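You operate a simulated robot arm through the tools that you are given. There is no shell and no other tool. Be economical: measure what you need, move in short steps, check, and stop when the job is done.

You are at the controls of a simulated robot arm. One attempt, no reset.

## Task
Pack the brown ink bottle in the tall grey box and hang the board's yellow tag on the box.
Fine: lid back on; leave the board's white tag, the brown box's blue tag and the tub's tag. Set down upright: what you pick out.
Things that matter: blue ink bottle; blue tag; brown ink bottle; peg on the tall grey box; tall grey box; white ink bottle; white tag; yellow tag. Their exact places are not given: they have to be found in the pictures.

The check looks at the end state, three seconds after you hand in, the way a careful person would. Anything else that was tipped, shoved, dropped, spilled or broken makes it a failure. Lids that push on must go on centred and level and be pressed home; caps that screw on are set level and turned clockwise until they are tight.

## Robot
A 7-joint arm with a two-finger gripper, hanging from a carriage that runs on a rail from [-1.743, 0] to [0.737, 0] (x, y) and turns from -6.161 to 5.829 rad about z. Base frame: it is fixed where the carriage stands at the start and does not move with it; the origin is on the floor, on the carriage's upright axis, x ahead of it, y to its left, z up; the surface under the hand at the start is at about z = 0.86. Readings come in m, rad, newtons and seconds.
With the tool pointing down near the work surface it reaches from about 0.46 to 0.8 m from the robot's upright axis, wherever it stands. Its first joint turns from -2.496 to 2.496 rad. Places, roughly: blue ink bottle, brown ink bottle, white ink bottl [1.25, -0.25, 1]; peg on the tall grey box [0.8, -0.2, 1]; tall grey box [0.8, -0.3, 0.9]; tall grey box (13x11x12 cm) [0.8, -0.3, 0.9]; white tag [1.5, 4.75, 0.5]; yellow tag [1.5, -0.5, 1]. Payload 1.37 kg.
The TCP is the grasp point between the finger pads, 0.016 m short of the fingertips. In the tool frame z runs along the fingers and y along their closing line. Largest opening 0.092 m; the body of the gripper starts 0.074 m behind the TCP.
Orientation is that of the tool frame in the base frame, as a unit quaternion [w, x, y, z]. With the fingers straight down and closing along the base's y, the tool's x points along the base's -x, its y along +y and its z along -z.

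## Interface
- The arm moves only by the tool move_arm. Its argument "series" is a list of rows, each a list of 6 numbers: the shift along the tool's x, y, z in units of 30 mm (1.0 is 30 mm), then the turn, a rotation vector about the tool's x, y, z in units of 5 degrees (1.0 is 5 degrees). In form: [[x, y, z, ax, ay, az], ...]. A call has 1 to 8 rows; each row shifts and turns the commanded pose from where the row before left it, along the tool's axes as they then stand. "claw" is the finger opening in m, from 0 to 0.092, set as the call begins (left out, the last holds). A call with a number of a shift or a turn outside -1 to 1 is refused whole. Each row takes 0.2 s and may step no farther than 0.05 m and 0.15 rad from the row before; otherwise, or with a gripper value out of range, the whole call is refused. Where a pose cannot be reached the arm comes as near as it can. A force on the tool above 90 N (or 10 N above the force at the start of the call, whichever is more), or a blocked arm, ends the call early, and 0.2 s more pass. Each finger halts on what it meets, pressing with about 26 N; the grip force reading is that of the motor and also rises with nothing between the fingers. The clock runs only during rows and for 0.2 s after the last one: add rows that do not move to give the fingers time. It gives the time, the measured TCP pose, the force on the tool (base axes), the opening and the grip force at its end, in the units of the frame above (readings bear some noise), with the torque about the TCP (base axes, N m) and any sound that the robot's microphone picked up.
- Cameras (640 x 400 px; columns grow to the right, rows downward): "scene" is now at [0.2844, -0.0467, 1.6756]; the picture's right is [-0.59, -0.81, 0.00], its down [-0.62, 0.45, -0.65] and it looks along [0.52, -0.38, -0.76] (base axes); focal length 274 px, centre (320, 200). "wrist" rides on the gripper at [0.071, 0.019, -0.111] in the tool frame; the picture's right is [-0.26, 0.97, 0.00], its down [-0.78, -0.21, -0.59] and it looks along [-0.57, -0.15, 0.81] (tool axes); focal length 280 px, centre (320, 200).
- camera(camera): a new picture of that camera. The clock stands still meanwhile.
- lift_body(by): slides the trunk up (or, below 0, down) by that many m; the arm and the scene camera ride with it, the base frame stays. It gives what a move gives, with no picture.
- roll_base(legs): drives the robot by 1 to 6 legs, each [ahead, left, turn to the left] in m, m and rad, along the robot's own axes; the way and the turn of a leg run together, so that a leg with both is an arc; at most 1.5 m and 3.142 rad a leg. The arm and the cameras ride along, it lands a little off, and it stops where it bumps. It keeps to its track: a leg is cut to what the track allows. It gives what a move gives.
- aim_head(pan, tilt): turns the head with the scene camera to pan (to the left, within 2.705 rad either way) and tilt (down, from -0.506 to 1.204), counted from straight ahead of the robot. It gives what a move gives.
- measure_at(camera, pixels): for up to 12 pixels [column, row] of the newest picture of that camera ("zoom" is the newest enlarged one), the place [x, y, z] in the base frame of the surface seen there, good to about 0.002 m. The clock stands still meanwhile.
- enlarge(camera, box): a new picture of the part [left, top, right, bottom] of that camera's present view, enlarged. The clock stands still meanwhile.
- hand_in(): hands the job in; it is judged then, once.

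Go step by step. Measure first, check grasps and placings, and put right what went wrong. The budget is 80 turns and 52 pictures, counting those below and the enlarged ones. Unless the task says otherwise, let go and move clear before handing in, and close with one line.

The tools are called by a JSON object that holds its "method" and its "body". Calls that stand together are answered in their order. move_arm: Moves the arm, as the interface text tells. Its arguments: {"type":"object","properties":{"series":{"type":"array","items":{"type":"array","items":{"type":"number"}}},"claw":{"type":"number"}},"required":["series"]} The other tools are called the same way: lift_body (by) slides the trunk up or down; roll_base (legs) drives the base; aim_head (pan, tilt) turns the head that bears the scene camera; camera (camera) takes a picture; measure_at (camera, pixels) gives the place of the surface under pixels of a picture; enlarge (camera, box) takes an enlarged picture of a part of a camera's view; hand_in () hands the job in.

At the start:

```text
t: 0.0
ee_pos: [0.6459, -0.4693, 1.2427]
tcp_rot: [0.0, 0.0, 1.0, 0.001]
ft_force: [0.1, 0.0, -0.6]
wrist_torque: [0.02, -0.04, 0.01]
gripper_width: 0.0919
grasp_force: 0.1
trunk travel left (down, up): [-0.325, 0.256]
robot x, y, heading: [0.0003, -0.0025, 0.005]
head pan, tilt: [-0.628, 0.866]
```

scene: 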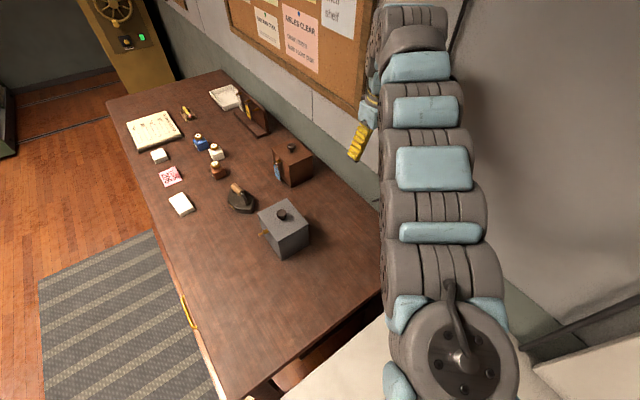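
wrist: 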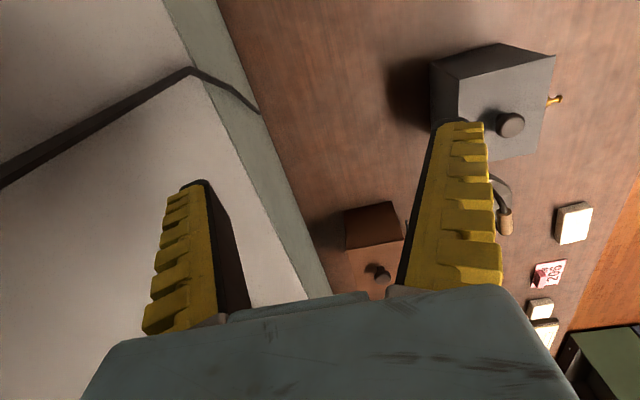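

The scene picture shows the grey box with a lid knob near (282,214), a peg at about (263,232), the bottles near (200,143), (216,152) and (218,170), and the board around (255,115). I'll enlarge these areas to see the details.

{"method": "enlarge", "body": {"camera": "scene", "box": [120, 70, 280, 170]}}

{"method": "enlarge", "body": {"camera": "scene", "box": [190, 130, 350, 270]}}

{"method": "measure_at", "body": {"camera": "scene", "pixels": [[281, 214], [263, 233], [218, 165], [216, 150], [198, 140], [250, 110], [260, 212], [300, 201], [310, 228], [277, 237], [240, 197], [290, 148]]}}

```text
4.00 times, centred on (200, 120) of scene
```

zoom: 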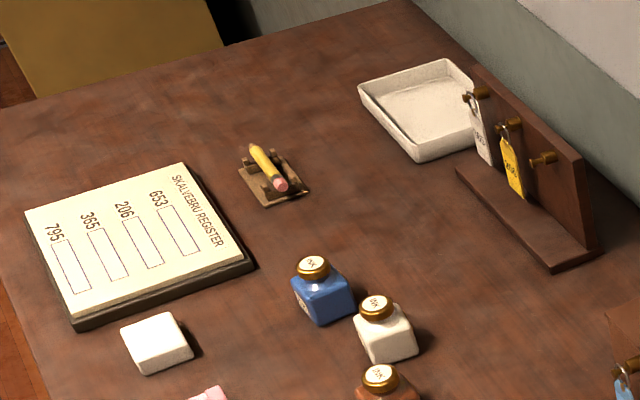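

```text
2.86 times, centred on (270, 200) of scene
```

zoom: 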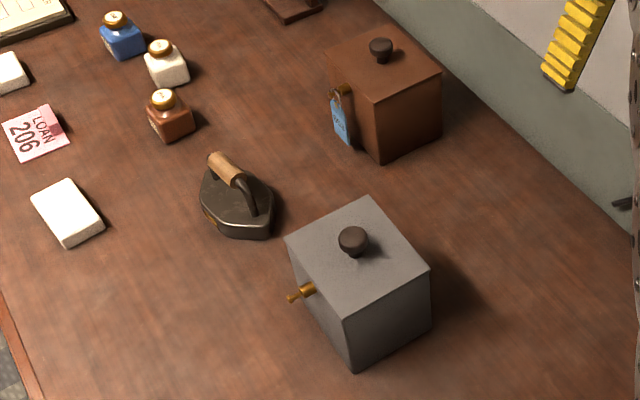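

```text
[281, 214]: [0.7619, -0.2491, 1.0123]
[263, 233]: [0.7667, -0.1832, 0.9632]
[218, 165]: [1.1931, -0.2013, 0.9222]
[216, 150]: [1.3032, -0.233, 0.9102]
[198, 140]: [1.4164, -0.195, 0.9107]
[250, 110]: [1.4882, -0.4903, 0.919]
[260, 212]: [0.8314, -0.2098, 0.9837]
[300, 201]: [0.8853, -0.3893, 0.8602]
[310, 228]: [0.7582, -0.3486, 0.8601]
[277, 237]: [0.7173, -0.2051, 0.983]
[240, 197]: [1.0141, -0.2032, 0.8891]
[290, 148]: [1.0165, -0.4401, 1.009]
```

The second zoom shows the box-top corners at (285,240), (368,197), (430,268) and (345,320), and the peg from (312,288) to its tip at (291,299). I'll measure these and the bottle before driving.

{"method": "measure_at", "body": {"camera": "zoom", "pixels": [[288, 240], [368, 200], [427, 268], [346, 318], [352, 237], [352, 252], [310, 288], [292, 298], [348, 345], [165, 98], [158, 130], [190, 122]]}}

{"method": "roll_base", "body": {"legs": [[0.2, 0, 0]]}}

{"method": "aim_head", "body": {"pan": -0.43, "tilt": 0.85}}

{"method": "enlarge", "body": {"camera": "scene", "box": [190, 80, 430, 230]}}

```text
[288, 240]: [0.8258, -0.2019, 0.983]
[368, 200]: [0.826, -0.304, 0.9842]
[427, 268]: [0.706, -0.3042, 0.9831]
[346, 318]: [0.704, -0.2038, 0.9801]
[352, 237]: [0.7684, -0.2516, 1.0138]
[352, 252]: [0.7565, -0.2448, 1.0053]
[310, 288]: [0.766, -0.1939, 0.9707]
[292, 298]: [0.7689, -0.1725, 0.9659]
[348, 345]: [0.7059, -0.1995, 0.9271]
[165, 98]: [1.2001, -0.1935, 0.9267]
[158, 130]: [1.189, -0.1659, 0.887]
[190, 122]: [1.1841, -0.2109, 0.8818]
```

```text
t: 1.6
ee_pos: [0.8437, -0.4736, 1.2412]
tcp_rot: [0.0, 0.004, 1.0, 0.0]
ft_force: [-0.7, 1.1, 0.1]
wrist_torque: [0.02, 0.02, -0.03]
gripper_width: 0.092
grasp_force: 0.0
trunk travel left (down, up): [-0.325, 0.256]
robot x, y, heading: [0.1994, -0.0018, -0.007]
head pan, tilt: [-0.628, 0.866]
```

```text
t: 2.3
ee_pos: [0.8434, -0.4736, 1.2413]
tcp_rot: [0.0, 0.002, 1.0, 0.0]
ft_force: [-0.3, 0.2, -0.2]
wrist_torque: [-0.04, 0.01, 0.0]
gripper_width: 0.092
grasp_force: 0.1
trunk travel left (down, up): [-0.325, 0.256]
robot x, y, heading: [0.2026, -0.0011, -0.005]
head pan, tilt: [-0.429, 0.85]
```

```text
2.67 times, centred on (310, 155) of scene
```

zoom: 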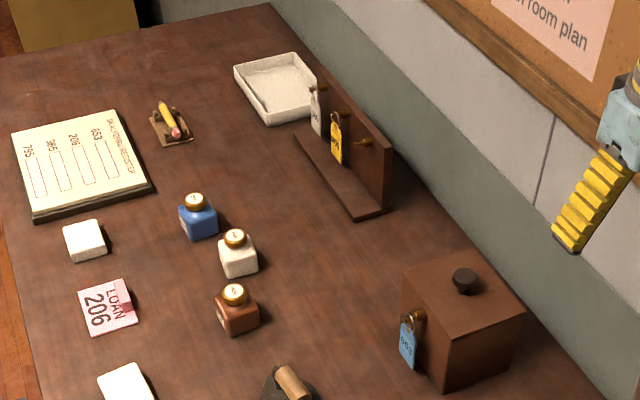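

The box top spans x 0.702–0.828 and y -0.306 to -0.200 at z 0.983. The knob is at (0.765, -0.253) with its top at 1.014. I'll move above the knob first.

{"method": "move_arm", "body": {"series": [[0.33, 0.92, 0, 0, 0, 0], [0.33, 0.92, 0, 0, 0, 0], [0.33, 0.92, 0, 0, 0, 0], [0.33, 0.92, 0, 0, 0, 0], [0.33, 0.92, 0, 0, 0, 0], [0.33, 0.92, 0, 0, 0, 0], [0.32, 0.92, 0, 0, 0, 0], [0.3, 0.91, 0, 0, 0, 0]], "claw": 0.06}}

{"method": "move_arm", "body": {"series": [[0, 0, 1, 0, 0, 0], [0, 0, 1, 0, 0, 0], [0, 0, 1, 0, 0, 0], [0, 0, 0.8, 0, 0, 0], [0, 0, 0, 0, 0, 0]]}}

{"method": "camera", "body": {"camera": "wrist"}}

{"method": "camera", "body": {"camera": "scene"}}

```text
t: 4.1
ee_pos: [0.8396, -0.2932, 1.2334]
tcp_rot: [0.001, 0.003, 1.0, 0.001]
ft_force: [-0.4, -0.6, 0.9]
wrist_torque: [0.03, -0.03, 0.04]
gripper_width: 0.0624
grasp_force: 1.2
out of reach, approached as far as the arm can: row 4, 5, 6, 7, 8
trunk travel left (down, up): [-0.325, 0.256]
robot x, y, heading: [0.1993, -0.0023, -0.005]
head pan, tilt: [-0.429, 0.85]
```

```text
t: 5.3
ee_pos: [0.8397, -0.2942, 1.2258]
tcp_rot: [-0.001, 0.005, 1.0, 0.001]
ft_force: [-1.0, 0.3, -0.8]
wrist_torque: [-0.01, 0.01, -0.01]
gripper_width: 0.0625
grasp_force: 1.9
out of reach, approached as far as the arm can: row 1, 2, 3, 4
trunk travel left (down, up): [-0.325, 0.256]
robot x, y, heading: [0.2018, 0.0001, -0.003]
head pan, tilt: [-0.429, 0.85]
```

```text
46 pictures are left
```

wrist: 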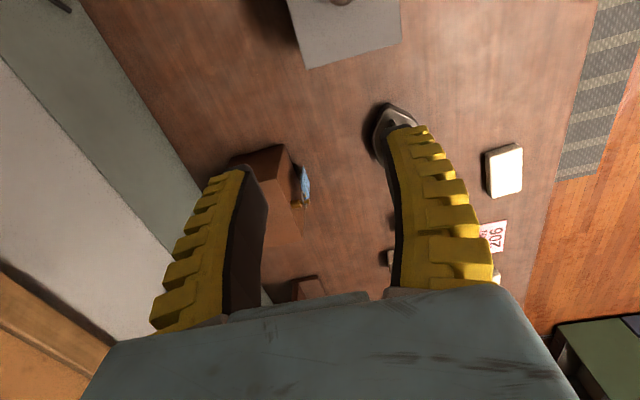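

```text
45 pictures are left
```

scene: 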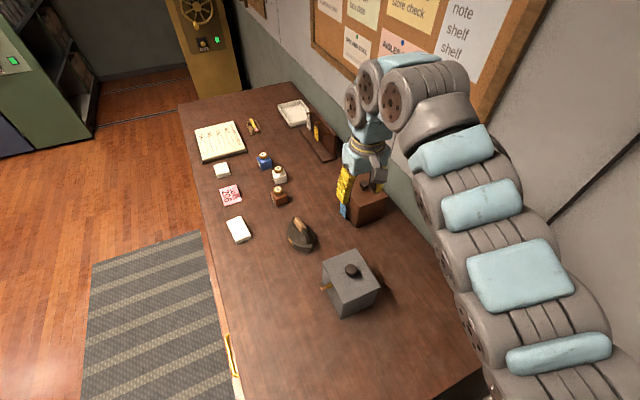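

The arm is folded to its inner limit at this height: it stopped at (0.84, -0.294), about 0.70 m from the axis. I'll roll back so that the box lies farther out, then continue in small rows.

{"method": "roll_base", "body": {"legs": [[-0.14, 0, 0]]}}

{"method": "move_arm", "body": {"series": [[-0.5, 0.3, 0, 0, 0, 0], [-0.5, 0.3, 0, 0, 0, 0], [0, 0, 0, 0, 0, 0]]}}

```text
t: 6.7
ee_pos: [0.7021, -0.2936, 1.2254]
tcp_rot: [-0.001, 0.004, 1.0, 0.002]
ft_force: [0.2, -0.1, 0.5]
wrist_torque: [0.0, 0.03, -0.03]
gripper_width: 0.0625
grasp_force: 1.9
trunk travel left (down, up): [-0.325, 0.256]
robot x, y, heading: [0.0652, 0.0005, -0.006]
head pan, tilt: [-0.429, 0.85]
```

```text
t: 7.5
ee_pos: [0.7323, -0.275, 1.2248]
tcp_rot: [-0.001, 0.004, 1.0, 0.002]
ft_force: [0.0, 0.5, 0.3]
wrist_torque: [0.02, 0.02, 0.03]
gripper_width: 0.0624
grasp_force: 2.5
trunk travel left (down, up): [-0.325, 0.256]
robot x, y, heading: [0.0624, 0.002, 0.002]
head pan, tilt: [-0.429, 0.85]
```

The arm follows again, and the commanded pose now matches the reached one. I'll centre over the knob and come down to just above it.

{"method": "move_arm", "body": {"series": [[-0.55, 0.37, 0.3, 0, 0, 0], [-0.55, 0.36, 0.5, 0, 0, 0], [0, 0, 1, 0, 0, 0], [0, 0, 1, 0, 0, 0], [0, 0, 1, 0, 0, 0], [0, 0, 1, 0, 0, 0], [0, 0, 0.5, 0, 0, 0], [0, 0, 0, 0, 0, 0]]}}

{"method": "camera", "body": {"camera": "wrist"}}

{"method": "enlarge", "body": {"camera": "scene", "box": [240, 100, 480, 250]}}

```text
t: 9.3
ee_pos: [0.7641, -0.255, 1.0669]
tcp_rot: [0.0, 0.005, 1.0, 0.001]
ft_force: [-0.5, -0.1, -0.5]
wrist_torque: [0.01, -0.02, -0.01]
gripper_width: 0.0624
grasp_force: 1.7
trunk travel left (down, up): [-0.325, 0.256]
robot x, y, heading: [0.0612, 0.0015, -0.004]
head pan, tilt: [-0.429, 0.85]
```

```text
44 pictures are left
```

wrist: 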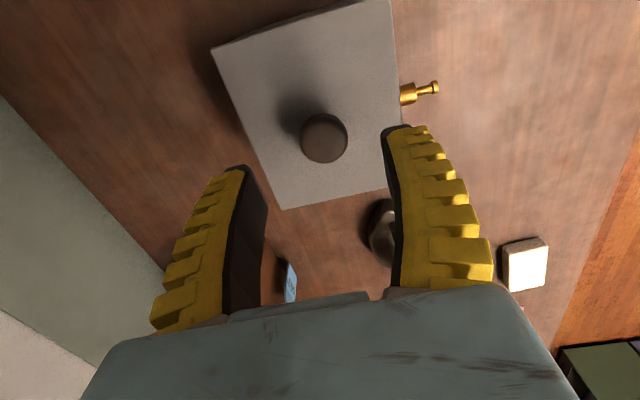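

```text
2.67 times, centred on (360, 175) of scene
```

zoom: 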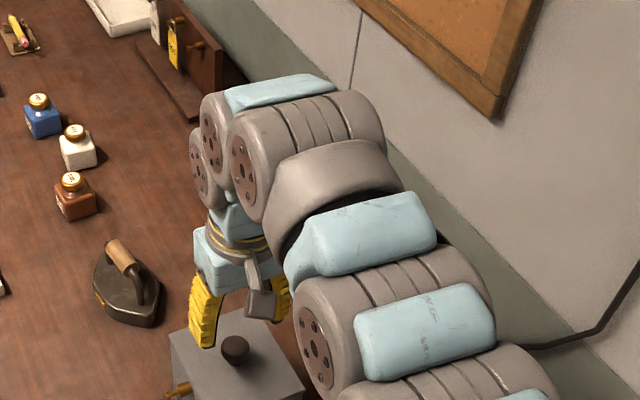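

The knob at wrist (324,138) lies between the fingers. I'll measure its edges to centre it exactly.

{"method": "measure_at", "body": {"camera": "wrist", "pixels": [[304, 135], [344, 135], [324, 120], [324, 155], [324, 137], [280, 204], [214, 50], [386, 185], [405, 94], [416, 92], [434, 88], [388, 10]]}}

```text
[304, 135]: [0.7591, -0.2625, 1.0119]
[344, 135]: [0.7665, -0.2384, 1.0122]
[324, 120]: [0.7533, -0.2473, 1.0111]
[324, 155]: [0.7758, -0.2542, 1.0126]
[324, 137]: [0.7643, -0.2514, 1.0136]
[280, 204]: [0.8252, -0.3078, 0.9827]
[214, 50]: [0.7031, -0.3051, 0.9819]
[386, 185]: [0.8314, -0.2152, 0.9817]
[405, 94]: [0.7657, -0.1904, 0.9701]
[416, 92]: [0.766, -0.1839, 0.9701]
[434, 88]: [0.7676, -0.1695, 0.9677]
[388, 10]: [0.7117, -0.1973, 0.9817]
```

The knob centre is at (0.764, -0.2515). I'll shift 3 mm in y, descend to z 1.004 and close.

{"method": "move_arm", "body": {"series": [[0, 0.1, 1, 0, 0, 0], [0, 0, 0.8, 0, 0, 0], [0, 0, 0.3, 0, 0, 0], [0, 0, 0, 0, 0, 0]]}}

{"method": "move_arm", "body": {"series": [[0, 0, 0, 0, 0, 0], [0, 0, 0, 0, 0, 0], [0, 0, 0, 0, 0, 0]], "claw": 0.0}}

```text
t: 10.3
ee_pos: [0.7653, -0.2509, 1.0034]
tcp_rot: [-0.001, 0.004, 1.0, 0.002]
ft_force: [0.8, 0.7, -0.2]
wrist_torque: [-0.02, -0.01, -0.02]
gripper_width: 0.0622
grasp_force: 2.0
trunk travel left (down, up): [-0.325, 0.256]
robot x, y, heading: [0.0651, 0.0005, 0.001]
head pan, tilt: [-0.429, 0.85]
```

```text
t: 11.1
ee_pos: [0.7649, -0.2516, 1.0032]
tcp_rot: [-0.001, 0.004, 1.0, 0.001]
ft_force: [0.0, -0.5, -0.9]
wrist_torque: [0.0, 0.01, 0.01]
gripper_width: 0.0211
grasp_force: 25.7
trunk travel left (down, up): [-0.325, 0.256]
robot x, y, heading: [0.0643, -0.002, -0.0]
head pan, tilt: [-0.429, 0.85]
heard: snap
```

I heard a snap as the fingers closed at 0.021 m, so I'll look before pulling.

{"method": "camera", "body": {"camera": "wrist"}}

{"method": "enlarge", "body": {"camera": "scene", "box": [260, 180, 380, 270]}}

```text
42 pictures are left
```

wrist: 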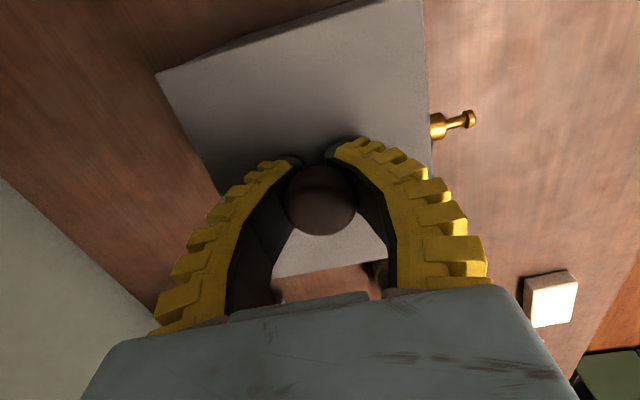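

```text
4.44 times, centred on (320, 225) of scene
```

zoom: 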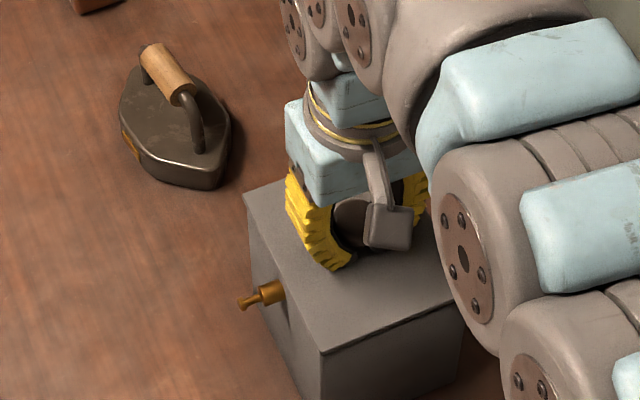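

Nothing looks broken; the fingers probably slipped under the knob's rim. I'll lift slowly and watch the force.

{"method": "move_arm", "body": {"series": [[0, 0, -0.2, 0, 0, 0], [0, 0, -0.2, 0, 0, 0], [0, 0, -0.3, 0, 0, 0], [0, 0, -0.3, 0, 0, 0], [0, 0, -0.5, 0, 0, 0], [0, 0, -0.5, 0, 0, 0], [0, 0, 0, 0, 0, 0]]}}

{"method": "enlarge", "body": {"camera": "scene", "box": [250, 140, 410, 260]}}

```text
t: 12.7
ee_pos: [0.7656, -0.2506, 1.0637]
tcp_rot: [-0.001, 0.005, 1.0, 0.001]
ft_force: [-0.5, -0.2, -0.2]
wrist_torque: [0.01, 0.02, -0.02]
gripper_width: 0.0202
grasp_force: 26.4
trunk travel left (down, up): [-0.325, 0.256]
robot x, y, heading: [0.0637, 0.002, -0.003]
head pan, tilt: [-0.429, 0.85]
```

```text
3.33 times, centred on (330, 200) of scene
```

zoom: 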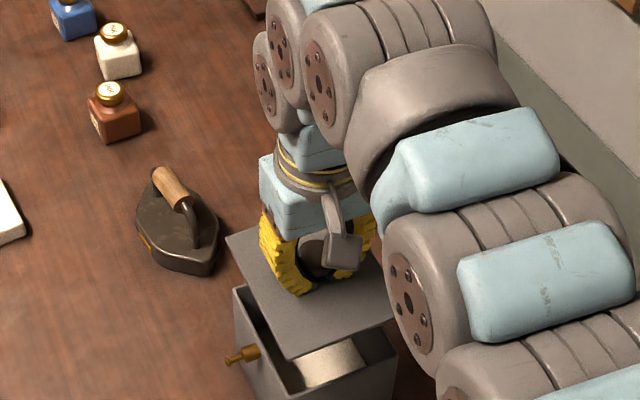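

The lid is off at z ~1.064, and there is something white inside the box near (335,365). I'll look lower and check the table space at smaller x for the lid.

{"method": "aim_head", "body": {"pan": -0.43, "tilt": 1.1}}

{"method": "camera", "body": {"camera": "scene"}}

```text
t: 13.4
ee_pos: [0.7659, -0.25, 1.063]
tcp_rot: [-0.001, 0.004, 1.0, 0.002]
ft_force: [-0.6, -0.1, -0.1]
wrist_torque: [0.03, 0.02, 0.0]
gripper_width: 0.0205
grasp_force: 26.2
trunk travel left (down, up): [-0.325, 0.256]
robot x, y, heading: [0.0616, 0.0038, -0.001]
head pan, tilt: [-0.429, 1.1]
```

```text
39 pictures are left
```

scene: 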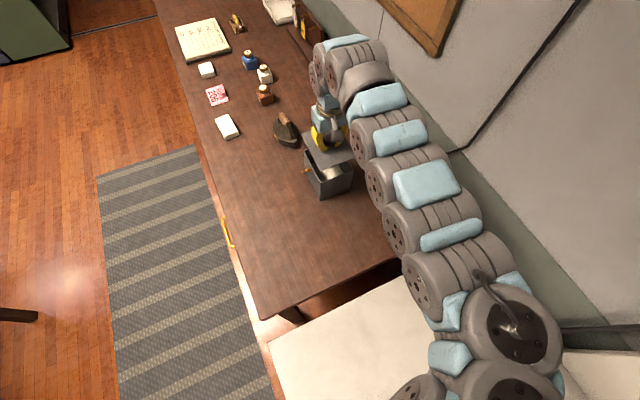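

{"method": "measure_at", "body": {"camera": "scene", "pixels": [[262, 316], [392, 262], [290, 240], [310, 240], [270, 180], [225, 200], [335, 176], [330, 170], [265, 150], [290, 265], [240, 170], [350, 225]]}}

{"method": "enlarge", "body": {"camera": "scene", "box": [270, 110, 390, 210]}}

```text
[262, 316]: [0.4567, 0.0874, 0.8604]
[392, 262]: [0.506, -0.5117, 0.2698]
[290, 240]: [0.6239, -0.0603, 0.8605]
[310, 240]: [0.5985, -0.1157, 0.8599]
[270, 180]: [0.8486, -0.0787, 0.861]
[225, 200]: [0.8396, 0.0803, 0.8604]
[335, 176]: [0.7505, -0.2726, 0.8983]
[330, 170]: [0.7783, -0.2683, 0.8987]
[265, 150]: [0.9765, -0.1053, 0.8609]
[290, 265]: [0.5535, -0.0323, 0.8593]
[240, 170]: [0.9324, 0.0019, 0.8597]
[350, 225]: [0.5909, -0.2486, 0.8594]
```

```text
4.00 times, centred on (330, 160) of scene
```

zoom: 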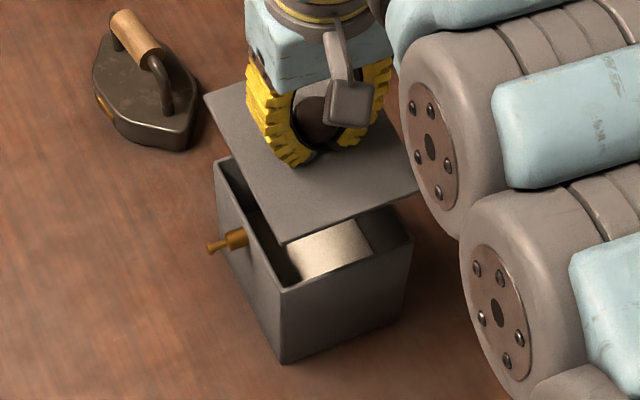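

The box holds a white block whose top is at z 0.898. The lid can go on the clear table near (0.58, -0.25), so I'll roll back 0.18 m and lower it there.

{"method": "roll_base", "body": {"legs": [[-0.18, 0, 0]]}}

{"method": "move_arm", "body": {"series": [[0, 0.5, 0.9, 0, 0, 0], [0, 0.5, 1, 0, 0, 0], [0, 0.5, 1, 0, 0, 0], [0, 0, 1, 0, 0, 0], [0, 0, 0, 0, 0, 0]]}}

{"method": "camera", "body": {"camera": "scene"}}

```text
t: 14.9
ee_pos: [0.589, -0.2506, 1.0626]
tcp_rot: [-0.001, 0.004, 1.0, 0.001]
ft_force: [0.0, 0.1, -1.4]
wrist_torque: [-0.01, 0.01, -0.03]
gripper_width: 0.0199
grasp_force: 25.9
trunk travel left (down, up): [-0.325, 0.256]
robot x, y, heading: [-0.1122, 0.0013, -0.004]
head pan, tilt: [-0.429, 1.1]
```

```text
t: 16.1
ee_pos: [0.5888, -0.206, 0.9471]
tcp_rot: [0.0, 0.005, 1.0, 0.002]
ft_force: [0.0, -0.1, -0.2]
wrist_torque: [-0.02, 0.04, -0.03]
gripper_width: 0.0201
grasp_force: 26.3
trunk travel left (down, up): [-0.325, 0.256]
robot x, y, heading: [-0.113, -0.0006, -0.002]
head pan, tilt: [-0.429, 1.1]
```

```text
37 pictures are left
```

scene: 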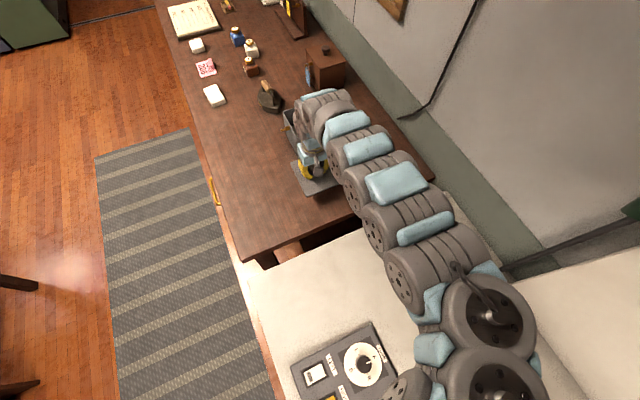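

The lid hangs clear above the table, with its top at about z 0.927. I'll lower it in shrinking steps until it touches.

{"method": "move_arm", "body": {"series": [[0, 0, 0.8, 0, 0, 0], [0, 0, 0.5, 0, 0, 0], [0, 0, 0.2, 0, 0, 0], [0, 0, 0.1, 0, 0, 0], [0, 0, 0, 0, 0, 0]]}}

{"method": "enlarge", "body": {"camera": "scene", "box": [260, 120, 380, 210]}}

```text
t: 17.3
ee_pos: [0.5904, -0.2053, 0.8987]
tcp_rot: [-0.001, 0.005, 1.0, 0.002]
ft_force: [0.1, 0.4, -0.7]
wrist_torque: [0.01, -0.03, 0.0]
gripper_width: 0.0195
grasp_force: 25.4
trunk travel left (down, up): [-0.325, 0.256]
robot x, y, heading: [-0.1129, 0.0024, -0.001]
head pan, tilt: [-0.429, 1.1]
```

```text
4.44 times, centred on (320, 165) of scene
```

zoom: 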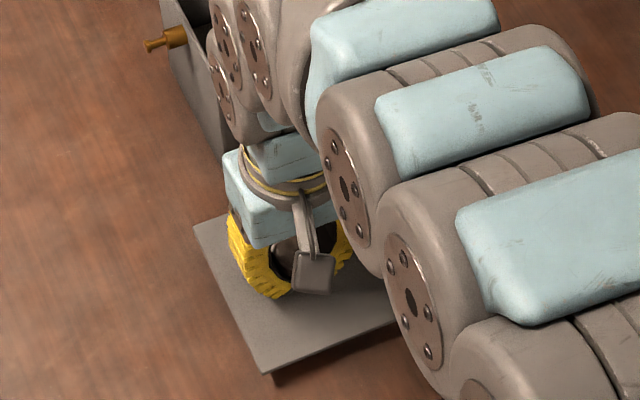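

The lid is close to the table, and a wrist knuckle is near the box rim at zoom (225,130). I'll measure both before lowering further.

{"method": "measure_at", "body": {"camera": "zoom", "pixels": [[265, 365], [205, 232], [380, 325], [266, 374], [223, 125], [215, 60], [232, 90], [250, 136], [185, 10], [240, 110]]}}

```text
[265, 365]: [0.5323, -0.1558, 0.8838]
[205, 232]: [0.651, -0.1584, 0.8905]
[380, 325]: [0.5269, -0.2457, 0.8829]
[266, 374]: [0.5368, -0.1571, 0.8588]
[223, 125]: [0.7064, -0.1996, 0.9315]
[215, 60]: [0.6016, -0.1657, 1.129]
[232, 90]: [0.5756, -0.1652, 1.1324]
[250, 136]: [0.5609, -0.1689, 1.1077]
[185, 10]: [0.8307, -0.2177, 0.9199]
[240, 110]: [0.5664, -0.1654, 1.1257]
```

The knuckle is clear of the box at z ~1.1. The lid top is at 0.883–0.890, slightly tilted, with room still below, so I'll lower further in 3 mm steps.

{"method": "move_arm", "body": {"series": [[0, 0, 0.1, 0, 0, 0], [0, 0, 0.1, 0, 0, 0], [0, 0, 0.1, 0, 0, 0], [0, 0, 0, 0, 0, 0]]}}

```text
t: 18.3
ee_pos: [0.5889, -0.2063, 0.8889]
tcp_rot: [0.0, 0.005, 1.0, 0.002]
ft_force: [-0.6, 0.5, -1.1]
wrist_torque: [-0.03, 0.0, 0.0]
gripper_width: 0.0198
grasp_force: 25.4
trunk travel left (down, up): [-0.325, 0.256]
robot x, y, heading: [-0.1133, 0.0004, -0.005]
head pan, tilt: [-0.429, 1.1]
```

{"method": "move_arm", "body": {"series": [[0, 0, 0.1, 0, 0, 0], [0, 0, 0.1, 0, 0, 0], [0, 0, 0, 0, 0, 0]]}}

{"method": "enlarge", "body": {"camera": "scene", "box": [280, 150, 360, 210]}}

{"method": "measure_at", "body": {"camera": "zoom", "pixels": [[240, 300], [150, 120], [420, 250], [236, 335]]}}

```text
t: 19.1
ee_pos: [0.5904, -0.2044, 0.8827]
tcp_rot: [0.001, 0.005, 1.0, 0.001]
ft_force: [-0.7, 2.5, 9.3]
wrist_torque: [-0.04, 0.51, -0.1]
gripper_width: 0.0193
grasp_force: 25.8
trunk travel left (down, up): [-0.325, 0.256]
robot x, y, heading: [-0.1136, 0.0009, -0.004]
head pan, tilt: [-0.429, 1.1]
```

```text
6.67 times, centred on (320, 180) of scene
```

zoom: 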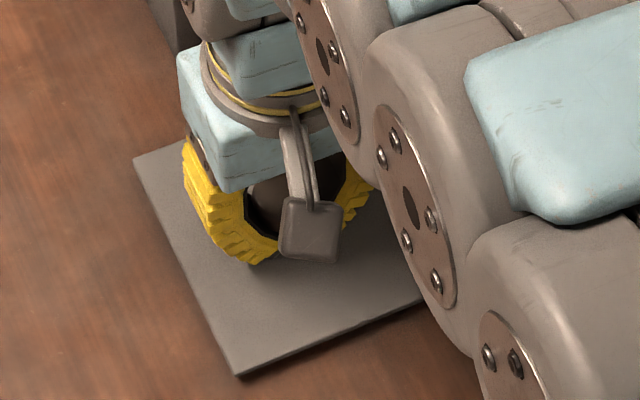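

```text
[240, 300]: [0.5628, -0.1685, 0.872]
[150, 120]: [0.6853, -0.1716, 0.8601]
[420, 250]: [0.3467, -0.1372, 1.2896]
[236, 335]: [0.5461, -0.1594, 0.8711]
```

The lid has touched the table with 9 N, and its top is at ~0.871. I'll open and rise clear.

{"method": "move_arm", "body": {"series": [[0, 0, 0, 0, 0, 0], [0, 0, 0, 0, 0, 0], [0, 0, -0.5, 0, 0, 0], [0, 0, -1, 0, 0, 0], [0, 0, -1, 0, 0, 0], [0, 0, -1, 0, 0, 0], [0, 0, -1, 0, 0, 0], [0, 0, -1, 0, 0, 0]], "claw": 0.06}}

{"method": "roll_base", "body": {"legs": [[0.22, 0, 0]]}}

{"method": "camera", "body": {"camera": "wrist"}}

{"method": "camera", "body": {"camera": "scene"}}

```text
t: 20.9
ee_pos: [0.5902, -0.206, 1.0478]
tcp_rot: [-0.002, 0.004, 1.0, 0.001]
ft_force: [-0.2, -1.0, 0.2]
wrist_torque: [-0.01, -0.03, -0.01]
gripper_width: 0.0625
grasp_force: 1.6
trunk travel left (down, up): [-0.325, 0.256]
robot x, y, heading: [-0.1136, -0.0007, 0.0]
head pan, tilt: [-0.429, 1.1]
```

```text
t: 22.6
ee_pos: [0.8107, -0.207, 1.0472]
tcp_rot: [-0.002, 0.005, 1.0, 0.002]
ft_force: [-0.2, -1.1, 0.2]
wrist_torque: [0.0, 0.0, 0.01]
gripper_width: 0.0627
grasp_force: 1.6
trunk travel left (down, up): [-0.325, 0.256]
robot x, y, heading: [0.1071, -0.0023, -0.001]
head pan, tilt: [-0.429, 1.1]
```

```text
34 pictures are left
```

wrist: 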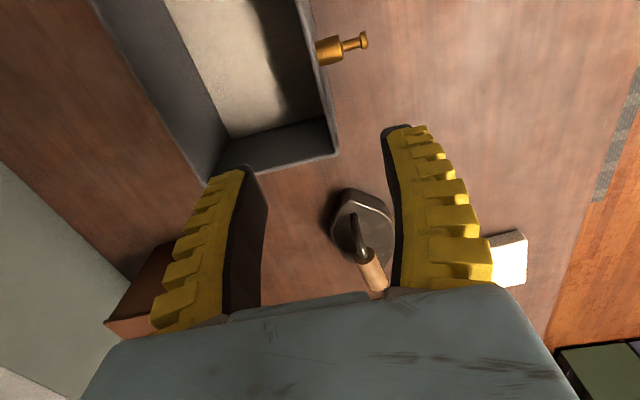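

```text
33 pictures are left
```

scene: 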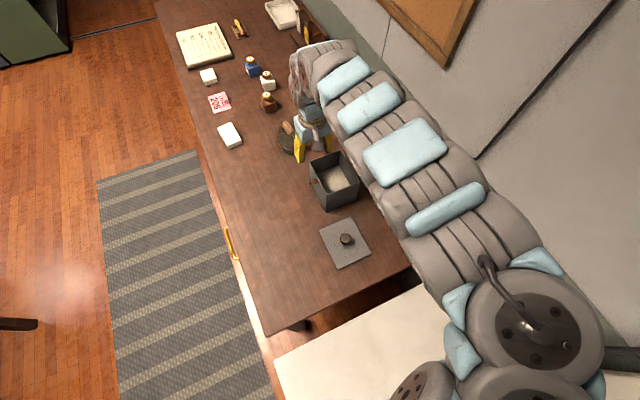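

The lid rests flat near scene (345,242). I'll look inside the box at (333,180).

{"method": "enlarge", "body": {"camera": "scene", "box": [290, 140, 380, 215]}}

{"method": "measure_at", "body": {"camera": "zoom", "pixels": [[300, 280], [340, 300], [330, 230], [260, 300], [300, 200], [265, 170], [220, 210], [430, 300], [270, 340], [350, 110], [480, 230], [270, 250]]}}

{"method": "measure_at", "body": {"camera": "wrist", "pixels": [[230, 80], [280, 80], [230, 133], [200, 60], [270, 30], [270, 145], [318, 140], [330, 130], [280, 162], [300, 60], [215, 165], [312, 155]]}}

```text
5.33 times, centred on (335, 178) of scene
```

zoom: 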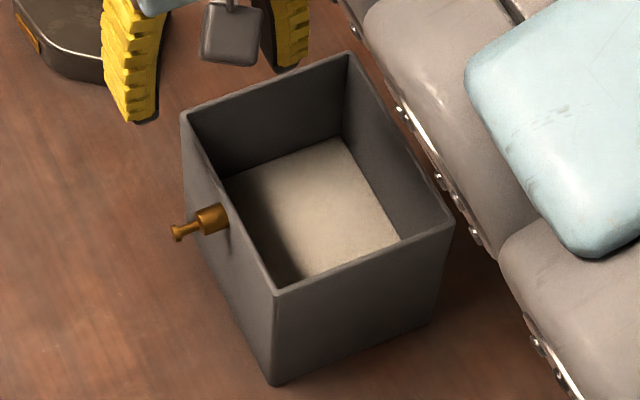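

```text
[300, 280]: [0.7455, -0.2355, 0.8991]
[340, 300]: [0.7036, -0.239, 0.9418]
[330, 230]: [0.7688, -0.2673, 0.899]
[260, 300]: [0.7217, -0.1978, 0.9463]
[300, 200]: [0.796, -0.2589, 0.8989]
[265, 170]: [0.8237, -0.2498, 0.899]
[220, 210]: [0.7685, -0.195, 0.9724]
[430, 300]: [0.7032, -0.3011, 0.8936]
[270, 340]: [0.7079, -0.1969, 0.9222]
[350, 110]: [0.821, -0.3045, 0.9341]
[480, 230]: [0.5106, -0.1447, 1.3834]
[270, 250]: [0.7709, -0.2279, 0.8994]
```

```text
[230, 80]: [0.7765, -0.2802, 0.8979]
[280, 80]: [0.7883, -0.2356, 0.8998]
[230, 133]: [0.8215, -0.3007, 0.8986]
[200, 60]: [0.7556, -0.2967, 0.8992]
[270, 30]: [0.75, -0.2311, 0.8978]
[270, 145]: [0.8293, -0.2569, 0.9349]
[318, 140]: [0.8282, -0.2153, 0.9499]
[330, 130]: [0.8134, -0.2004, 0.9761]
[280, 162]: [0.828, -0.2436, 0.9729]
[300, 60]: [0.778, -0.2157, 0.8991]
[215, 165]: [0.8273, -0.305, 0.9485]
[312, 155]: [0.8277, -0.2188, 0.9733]
```

The box is empty with a level padded floor at z 0.899, and the rim is at ~0.975, so the bottle fits. I'll rise a little and roll over to the bottles.

{"method": "move_arm", "body": {"series": [[0, 0, -1, 0, 0, 0], [0, 0, -1, 0, 0, 0], [0, 0, 0, 0, 0, 0]], "claw": 0.085}}

{"method": "roll_base", "body": {"legs": [[0.37, 0, 0]]}}

{"method": "camera", "body": {"camera": "wrist"}}

{"method": "camera", "body": {"camera": "scene"}}

```text
t: 23.4
ee_pos: [0.8123, -0.2081, 1.1087]
tcp_rot: [-0.003, 0.005, 1.0, 0.002]
ft_force: [-0.6, 0.9, 0.2]
wrist_torque: [-0.02, 0.03, -0.03]
gripper_width: 0.0857
grasp_force: 0.2
trunk travel left (down, up): [-0.325, 0.256]
robot x, y, heading: [0.1076, -0.0005, -0.005]
head pan, tilt: [-0.429, 1.1]
```

```text
t: 25.8
ee_pos: [1.1809, -0.2038, 1.1083]
tcp_rot: [-0.003, 0.003, 1.0, 0.002]
ft_force: [-0.2, 0.0, -0.4]
wrist_torque: [-0.02, 0.0, 0.01]
gripper_width: 0.0858
grasp_force: 1.0
trunk travel left (down, up): [-0.325, 0.256]
robot x, y, heading: [0.4731, -0.0006, 0.002]
head pan, tilt: [-0.429, 1.1]
```

```text
31 pictures are left
```

wrist: 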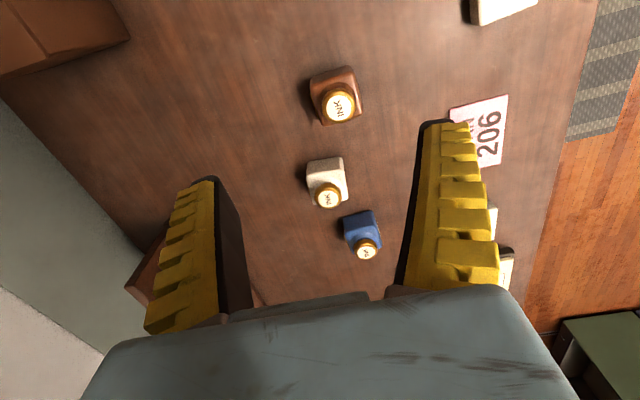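

```text
30 pictures are left
```

scene: 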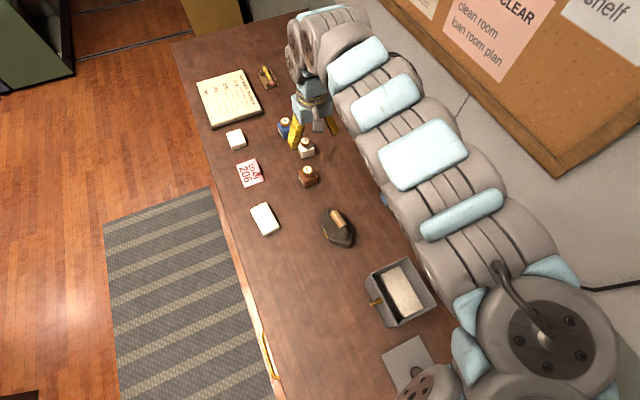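

The brown bottle is at wrist (335,98). I'll measure its cap and body, and its neighbours.

{"method": "measure_at", "body": {"camera": "wrist", "pixels": [[340, 105], [326, 105], [354, 105], [340, 92], [340, 119], [312, 85], [352, 70], [332, 73], [316, 110], [358, 95], [328, 165], [328, 190]]}}

{"method": "enlarge", "body": {"camera": "wrist", "box": [280, 40, 400, 140]}}

```text
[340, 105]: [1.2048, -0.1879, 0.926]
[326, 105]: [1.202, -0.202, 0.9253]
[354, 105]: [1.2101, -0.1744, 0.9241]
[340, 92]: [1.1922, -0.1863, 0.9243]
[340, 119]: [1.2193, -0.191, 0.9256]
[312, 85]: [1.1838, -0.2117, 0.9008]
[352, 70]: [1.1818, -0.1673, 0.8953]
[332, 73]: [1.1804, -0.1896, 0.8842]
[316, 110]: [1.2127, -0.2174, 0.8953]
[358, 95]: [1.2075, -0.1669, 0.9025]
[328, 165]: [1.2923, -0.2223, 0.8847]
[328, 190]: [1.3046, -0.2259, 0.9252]
```

```text
4.00 times, centred on (340, 90) of wrist
```

zoom: 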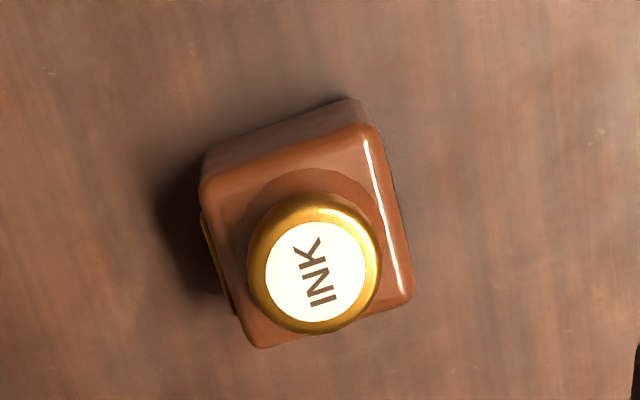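

The zoom shows the body turned against the fingers, with corners at wrist (311,88), (354,74), (362,113) and (323,125). I'll measure face points on the zoom to get the yaw.

{"method": "measure_at", "body": {"camera": "zoom", "pixels": [[212, 182], [372, 132], [405, 290], [262, 338], [290, 158], [385, 200], [222, 230], [310, 265], [340, 112], [215, 155], [395, 240], [235, 290]]}}

```text
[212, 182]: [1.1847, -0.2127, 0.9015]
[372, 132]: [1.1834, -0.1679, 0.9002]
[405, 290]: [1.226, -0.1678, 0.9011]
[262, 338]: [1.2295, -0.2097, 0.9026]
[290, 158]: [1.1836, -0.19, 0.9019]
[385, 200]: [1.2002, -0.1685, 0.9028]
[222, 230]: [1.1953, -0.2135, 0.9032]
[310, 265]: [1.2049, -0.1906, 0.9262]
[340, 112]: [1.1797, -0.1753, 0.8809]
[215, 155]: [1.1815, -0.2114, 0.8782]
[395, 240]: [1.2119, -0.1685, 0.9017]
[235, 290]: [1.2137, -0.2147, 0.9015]
```

The body is aligned with the base axes: centre (1.205, -0.191), about 48 mm wide, shoulder at z 0.903. I'll align above it and descend with the fingers wide.

{"method": "move_arm", "body": {"series": [[-0.4, 0.22, 0.5, 0, 0, 0], [-0.4, 0.21, 0.5, 0, 0, 0], [0, 0, 1, 0, 0, 0], [0, 0, 1, 0, 0, 0], [0, 0, 1, 0, 0, 0], [0, 0, 0, 0, 0, 0]], "claw": 0.085}}

{"method": "camera", "body": {"camera": "wrist"}}

```text
t: 27.2
ee_pos: [1.2056, -0.1919, 0.9889]
tcp_rot: [-0.002, 0.002, 1.0, 0.003]
ft_force: [0.4, 0.7, 0.1]
wrist_torque: [-0.01, 0.01, 0.01]
gripper_width: 0.0858
grasp_force: 1.1
trunk travel left (down, up): [-0.325, 0.256]
robot x, y, heading: [0.4744, -0.0002, -0.001]
head pan, tilt: [-0.429, 1.1]
```

```text
28 pictures are left
```

wrist: 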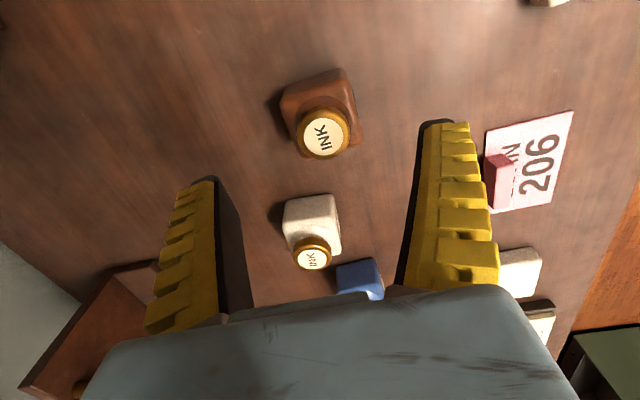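

Aligned at (1.2056, -0.192), and the other bottles are clear of the fingers. I'll descend to z 0.890 and close.

{"method": "move_arm", "body": {"series": [[0, 0, 1, 0, 0, 0], [0, 0, 1, 0, 0, 0], [0, 0, 1, 0, 0, 0], [0, 0, 0.27, 0, 0, 0], [0, 0, 0, 0, 0, 0]]}}

{"method": "move_arm", "body": {"series": [[0, 0, 0, 0, 0, 0], [0, 0, 0, 0, 0, 0], [0, 0, 0, 0, 0, 0]], "claw": 0.03}}

{"method": "move_arm", "body": {"series": [[0, 0, -0.3, 0, 0, 0], [0, 0, -0.7, 0, 0, 0], [0, 0, -1, 0, 0, 0], [0, 0, -1, 0, 0, 0], [0, 0, -1, 0, 0, 0], [0, 0, -1, 0, 0, 0], [0, 0, -1, 0, 0, 0], [0, 0, 0, 0, 0, 0]]}}

{"method": "camera", "body": {"camera": "wrist"}}

```text
t: 28.4
ee_pos: [1.2035, -0.1888, 0.8899]
tcp_rot: [-0.003, 0.002, 1.0, 0.002]
ft_force: [0.5, 0.8, 0.4]
wrist_torque: [0.02, 0.0, -0.01]
gripper_width: 0.0859
grasp_force: 0.7
trunk travel left (down, up): [-0.325, 0.256]
robot x, y, heading: [0.4777, -0.0, -0.001]
head pan, tilt: [-0.429, 1.1]
```

```text
t: 29.2
ee_pos: [1.203, -0.189, 0.8912]
tcp_rot: [-0.003, 0.003, 1.0, 0.002]
ft_force: [-0.1, 0.1, 0.5]
wrist_torque: [-0.02, 0.04, 0.03]
gripper_width: 0.0496
grasp_force: 26.2
trunk travel left (down, up): [-0.325, 0.256]
robot x, y, heading: [0.4764, -0.0021, 0.004]
head pan, tilt: [-0.429, 1.1]
```

```text
t: 31.0
ee_pos: [1.207, -0.1899, 1.07]
tcp_rot: [-0.002, 0.003, 1.0, 0.002]
ft_force: [-0.2, 0.4, -1.3]
wrist_torque: [-0.02, 0.02, 0.0]
gripper_width: 0.0491
grasp_force: 26.0
trunk travel left (down, up): [-0.325, 0.256]
robot x, y, heading: [0.474, -0.0006, -0.001]
head pan, tilt: [-0.429, 1.1]
```

```text
27 pictures are left
```

wrist: 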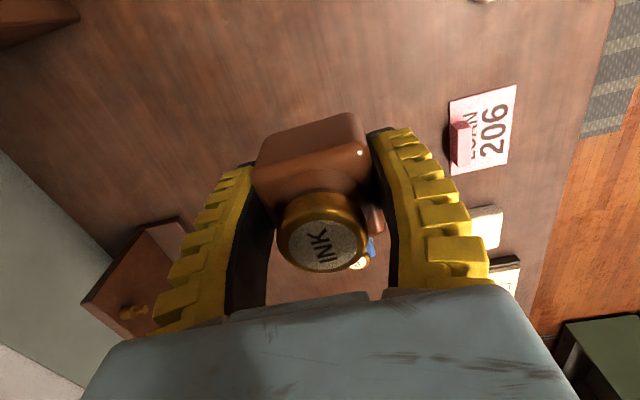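

The bottle is held upright at width 0.049. I'll roll back over the grey box, centre over it, and check before lowering.

{"method": "roll_base", "body": {"legs": [[-0.442, 0, 0]]}}

{"method": "move_arm", "body": {"series": [[0, -0.7, 0, 0, 0, 0], [0, -0.7, 0, 0, 0, 0], [0, -0.7, 0, 0, 0, 0], [0, 0, 0, 0, 0, 0]]}}

{"method": "camera", "body": {"camera": "wrist"}}

```text
t: 33.7
ee_pos: [0.7626, -0.1957, 1.0708]
tcp_rot: [-0.003, 0.007, 1.0, 0.002]
ft_force: [0.2, -0.2, -1.2]
wrist_torque: [0.02, 0.0, 0.0]
gripper_width: 0.0492
grasp_force: 25.9
trunk travel left (down, up): [-0.325, 0.256]
robot x, y, heading: [0.0315, -0.0012, -0.006]
head pan, tilt: [-0.429, 1.1]
```

```text
t: 34.7
ee_pos: [0.7613, -0.2588, 1.0703]
tcp_rot: [-0.002, 0.007, 1.0, 0.002]
ft_force: [0.4, 0.7, -1.4]
wrist_torque: [-0.03, 0.03, -0.01]
gripper_width: 0.0492
grasp_force: 26.0
trunk travel left (down, up): [-0.325, 0.256]
robot x, y, heading: [0.0312, -0.0005, -0.009]
head pan, tilt: [-0.429, 1.1]
```

```text
26 pictures are left
```

wrist: 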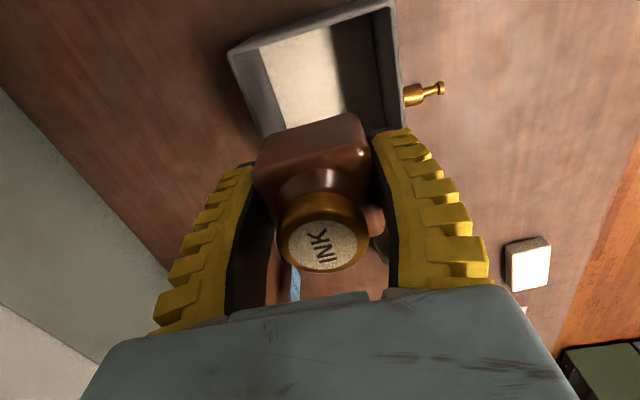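

I'm over the box and 6 mm off in y. I'll correct that and lower to just above the padded floor.

{"method": "move_arm", "body": {"series": [[-0.12, 0.2, 0.5, 0, 0, 0], [0, 0, 1, 0, 0, 0], [0, 0, 1, 0, 0, 0], [0, 0, 1, 0, 0, 0], [0, 0, 0.8, 0, 0, 0], [0, 0, 0, 0, 0, 0]]}}

{"method": "move_arm", "body": {"series": [[0, 0, 0.1, 0, 0, 0], [0, 0, 0.1, 0, 0, 0], [0, 0, 0, 0, 0, 0]]}}

```text
t: 36.1
ee_pos: [0.7651, -0.2512, 0.9407]
tcp_rot: [-0.002, 0.006, 1.0, 0.001]
ft_force: [-0.6, -0.1, -1.6]
wrist_torque: [-0.02, 0.03, -0.02]
gripper_width: 0.0491
grasp_force: 25.6
trunk travel left (down, up): [-0.325, 0.256]
robot x, y, heading: [0.0323, 0.0002, -0.007]
head pan, tilt: [-0.429, 1.1]
```

```text
t: 36.9
ee_pos: [0.7644, -0.2511, 0.9352]
tcp_rot: [-0.003, 0.006, 1.0, 0.003]
ft_force: [0.0, -0.3, -1.5]
wrist_torque: [0.01, 0.0, 0.0]
gripper_width: 0.049
grasp_force: 25.9
trunk travel left (down, up): [-0.325, 0.256]
robot x, y, heading: [0.0339, 0.0005, -0.015]
head pan, tilt: [-0.429, 1.1]
```

{"method": "move_arm", "body": {"series": [[0, 0, 0.1, 0, 0, 0], [0, 0, 0.07, 0, 0, 0], [0, 0, 0, 0, 0, 0]]}}

{"method": "enlarge", "body": {"camera": "scene", "box": [280, 110, 390, 200]}}

```text
t: 37.7
ee_pos: [0.766, -0.2531, 0.9304]
tcp_rot: [-0.003, 0.006, 1.0, 0.003]
ft_force: [0.1, -0.6, -1.2]
wrist_torque: [-0.01, 0.02, -0.01]
gripper_width: 0.049
grasp_force: 25.5
trunk travel left (down, up): [-0.325, 0.256]
robot x, y, heading: [0.0274, -0.0005, -0.004]
head pan, tilt: [-0.429, 1.1]
```

```text
4.44 times, centred on (335, 155) of scene
```

zoom: 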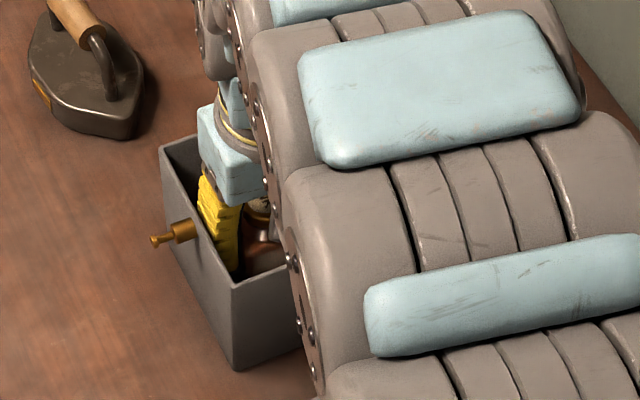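

No contact yet, so I'll go down 3 mm more and read the force.

{"method": "move_arm", "body": {"series": [[0, 0, 0.06, 0, 0, 0], [0, 0, 0.06, 0, 0, 0], [0, 0, 0, 0, 0, 0]]}}

```text
t: 38.5
ee_pos: [0.7683, -0.2541, 0.9283]
tcp_rot: [-0.001, 0.007, 1.0, 0.002]
ft_force: [-4.0, 2.3, 16.8]
wrist_torque: [0.06, 0.05, 0.1]
gripper_width: 0.0493
grasp_force: 26.0
trunk travel left (down, up): [-0.325, 0.256]
robot x, y, heading: [0.03, -0.002, -0.007]
head pan, tilt: [-0.429, 1.1]
```

It touched the padding with 17 N. I'll open to 0.066 within the box walls and rise out.

{"method": "move_arm", "body": {"series": [[0, 0, 0, 0, 0, 0], [0, 0, 0, 0, 0, 0], [0, 0, -1, 0, 0, 0], [0, 0, -1, 0, 0, 0], [0, 0, -1, 0, 0, 0], [0, 0, -1, 0, 0, 0], [0, 0, -1, 0, 0, 0], [0, 0, 0, 0, 0, 0]], "claw": 0.066}}

{"method": "roll_base", "body": {"legs": [[-0.178, 0, 0]]}}

{"method": "camera", "body": {"camera": "wrist"}}

{"method": "camera", "body": {"camera": "scene"}}

```text
t: 40.3
ee_pos: [0.7655, -0.2499, 1.0748]
tcp_rot: [-0.002, 0.007, 1.0, 0.003]
ft_force: [-0.3, 0.3, 0.3]
wrist_torque: [0.02, -0.04, 0.0]
gripper_width: 0.0681
grasp_force: 1.8
trunk travel left (down, up): [-0.325, 0.256]
robot x, y, heading: [0.029, -0.0044, -0.005]
head pan, tilt: [-0.429, 1.1]
```

```text
t: 41.8
ee_pos: [0.59, -0.2494, 1.0748]
tcp_rot: [-0.003, 0.005, 1.0, 0.002]
ft_force: [-0.6, 0.3, -0.1]
wrist_torque: [-0.03, 0.0, -0.05]
gripper_width: 0.0683
grasp_force: 1.4
trunk travel left (down, up): [-0.325, 0.256]
robot x, y, heading: [-0.1435, -0.0003, -0.01]
head pan, tilt: [-0.429, 1.1]
```

```text
24 pictures are left
```

wrist: 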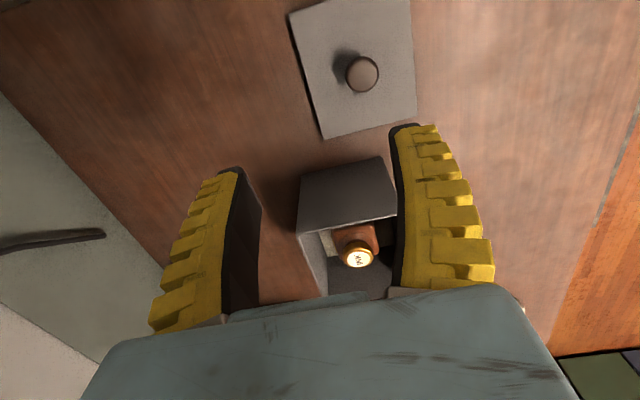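

```text
23 pictures are left
```

scene: 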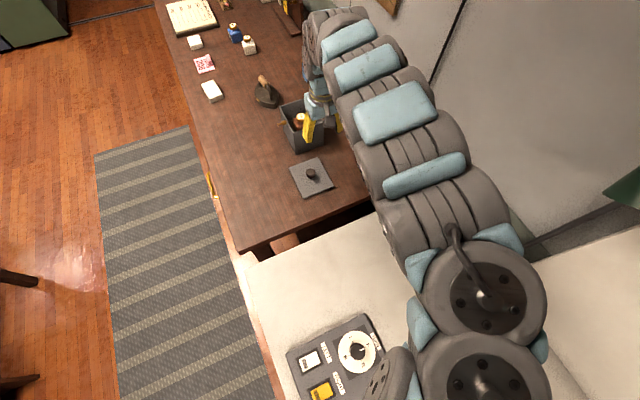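

The brown bottle stands upright in the box, with its cap at wrist (357,258). I'll measure the lid's knob and corners.

{"method": "measure_at", "body": {"camera": "wrist", "pixels": [[346, 76], [378, 72], [362, 60], [362, 90], [362, 75], [325, 137], [292, 15], [413, 115], [405, 5], [358, 258], [345, 242], [372, 240]]}}

```text
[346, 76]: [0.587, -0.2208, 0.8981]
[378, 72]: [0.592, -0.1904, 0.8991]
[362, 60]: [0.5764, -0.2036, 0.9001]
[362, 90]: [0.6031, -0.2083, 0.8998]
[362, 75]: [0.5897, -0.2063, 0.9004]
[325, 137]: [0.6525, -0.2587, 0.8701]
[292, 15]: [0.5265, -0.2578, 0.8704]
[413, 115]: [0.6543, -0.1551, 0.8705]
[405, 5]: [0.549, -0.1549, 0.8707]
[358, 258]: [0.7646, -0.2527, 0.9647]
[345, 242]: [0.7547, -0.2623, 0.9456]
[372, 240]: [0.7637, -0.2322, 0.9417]
```

The lid centre is at (0.590, -0.206) with its top at 0.8704 and the knob top at 0.900. I'll move over it, descend to z 0.888 and close on the knob.

{"method": "move_arm", "body": {"series": [[0, 0.73, 0, 0, 0, 0], [0, 0.72, 0.5, 0, 0, 0], [0, 0, 1, 0, 0, 0], [0, 0, 1, 0, 0, 0], [0, 0, 1, 0, 0, 0], [0, 0, 1, 0, 0, 0], [0, 0, 0.7, 0, 0, 0], [0, 0, 0, 0, 0, 0]], "claw": 0.06}}

```text
t: 43.6
ee_pos: [0.5894, -0.2042, 0.9192]
tcp_rot: [-0.003, 0.004, 1.0, 0.003]
ft_force: [0.8, 0.2, -0.4]
wrist_torque: [0.02, 0.02, -0.01]
gripper_width: 0.0625
grasp_force: 2.0
trunk travel left (down, up): [-0.325, 0.256]
robot x, y, heading: [-0.1431, 0.0025, -0.008]
head pan, tilt: [-0.429, 1.1]
```

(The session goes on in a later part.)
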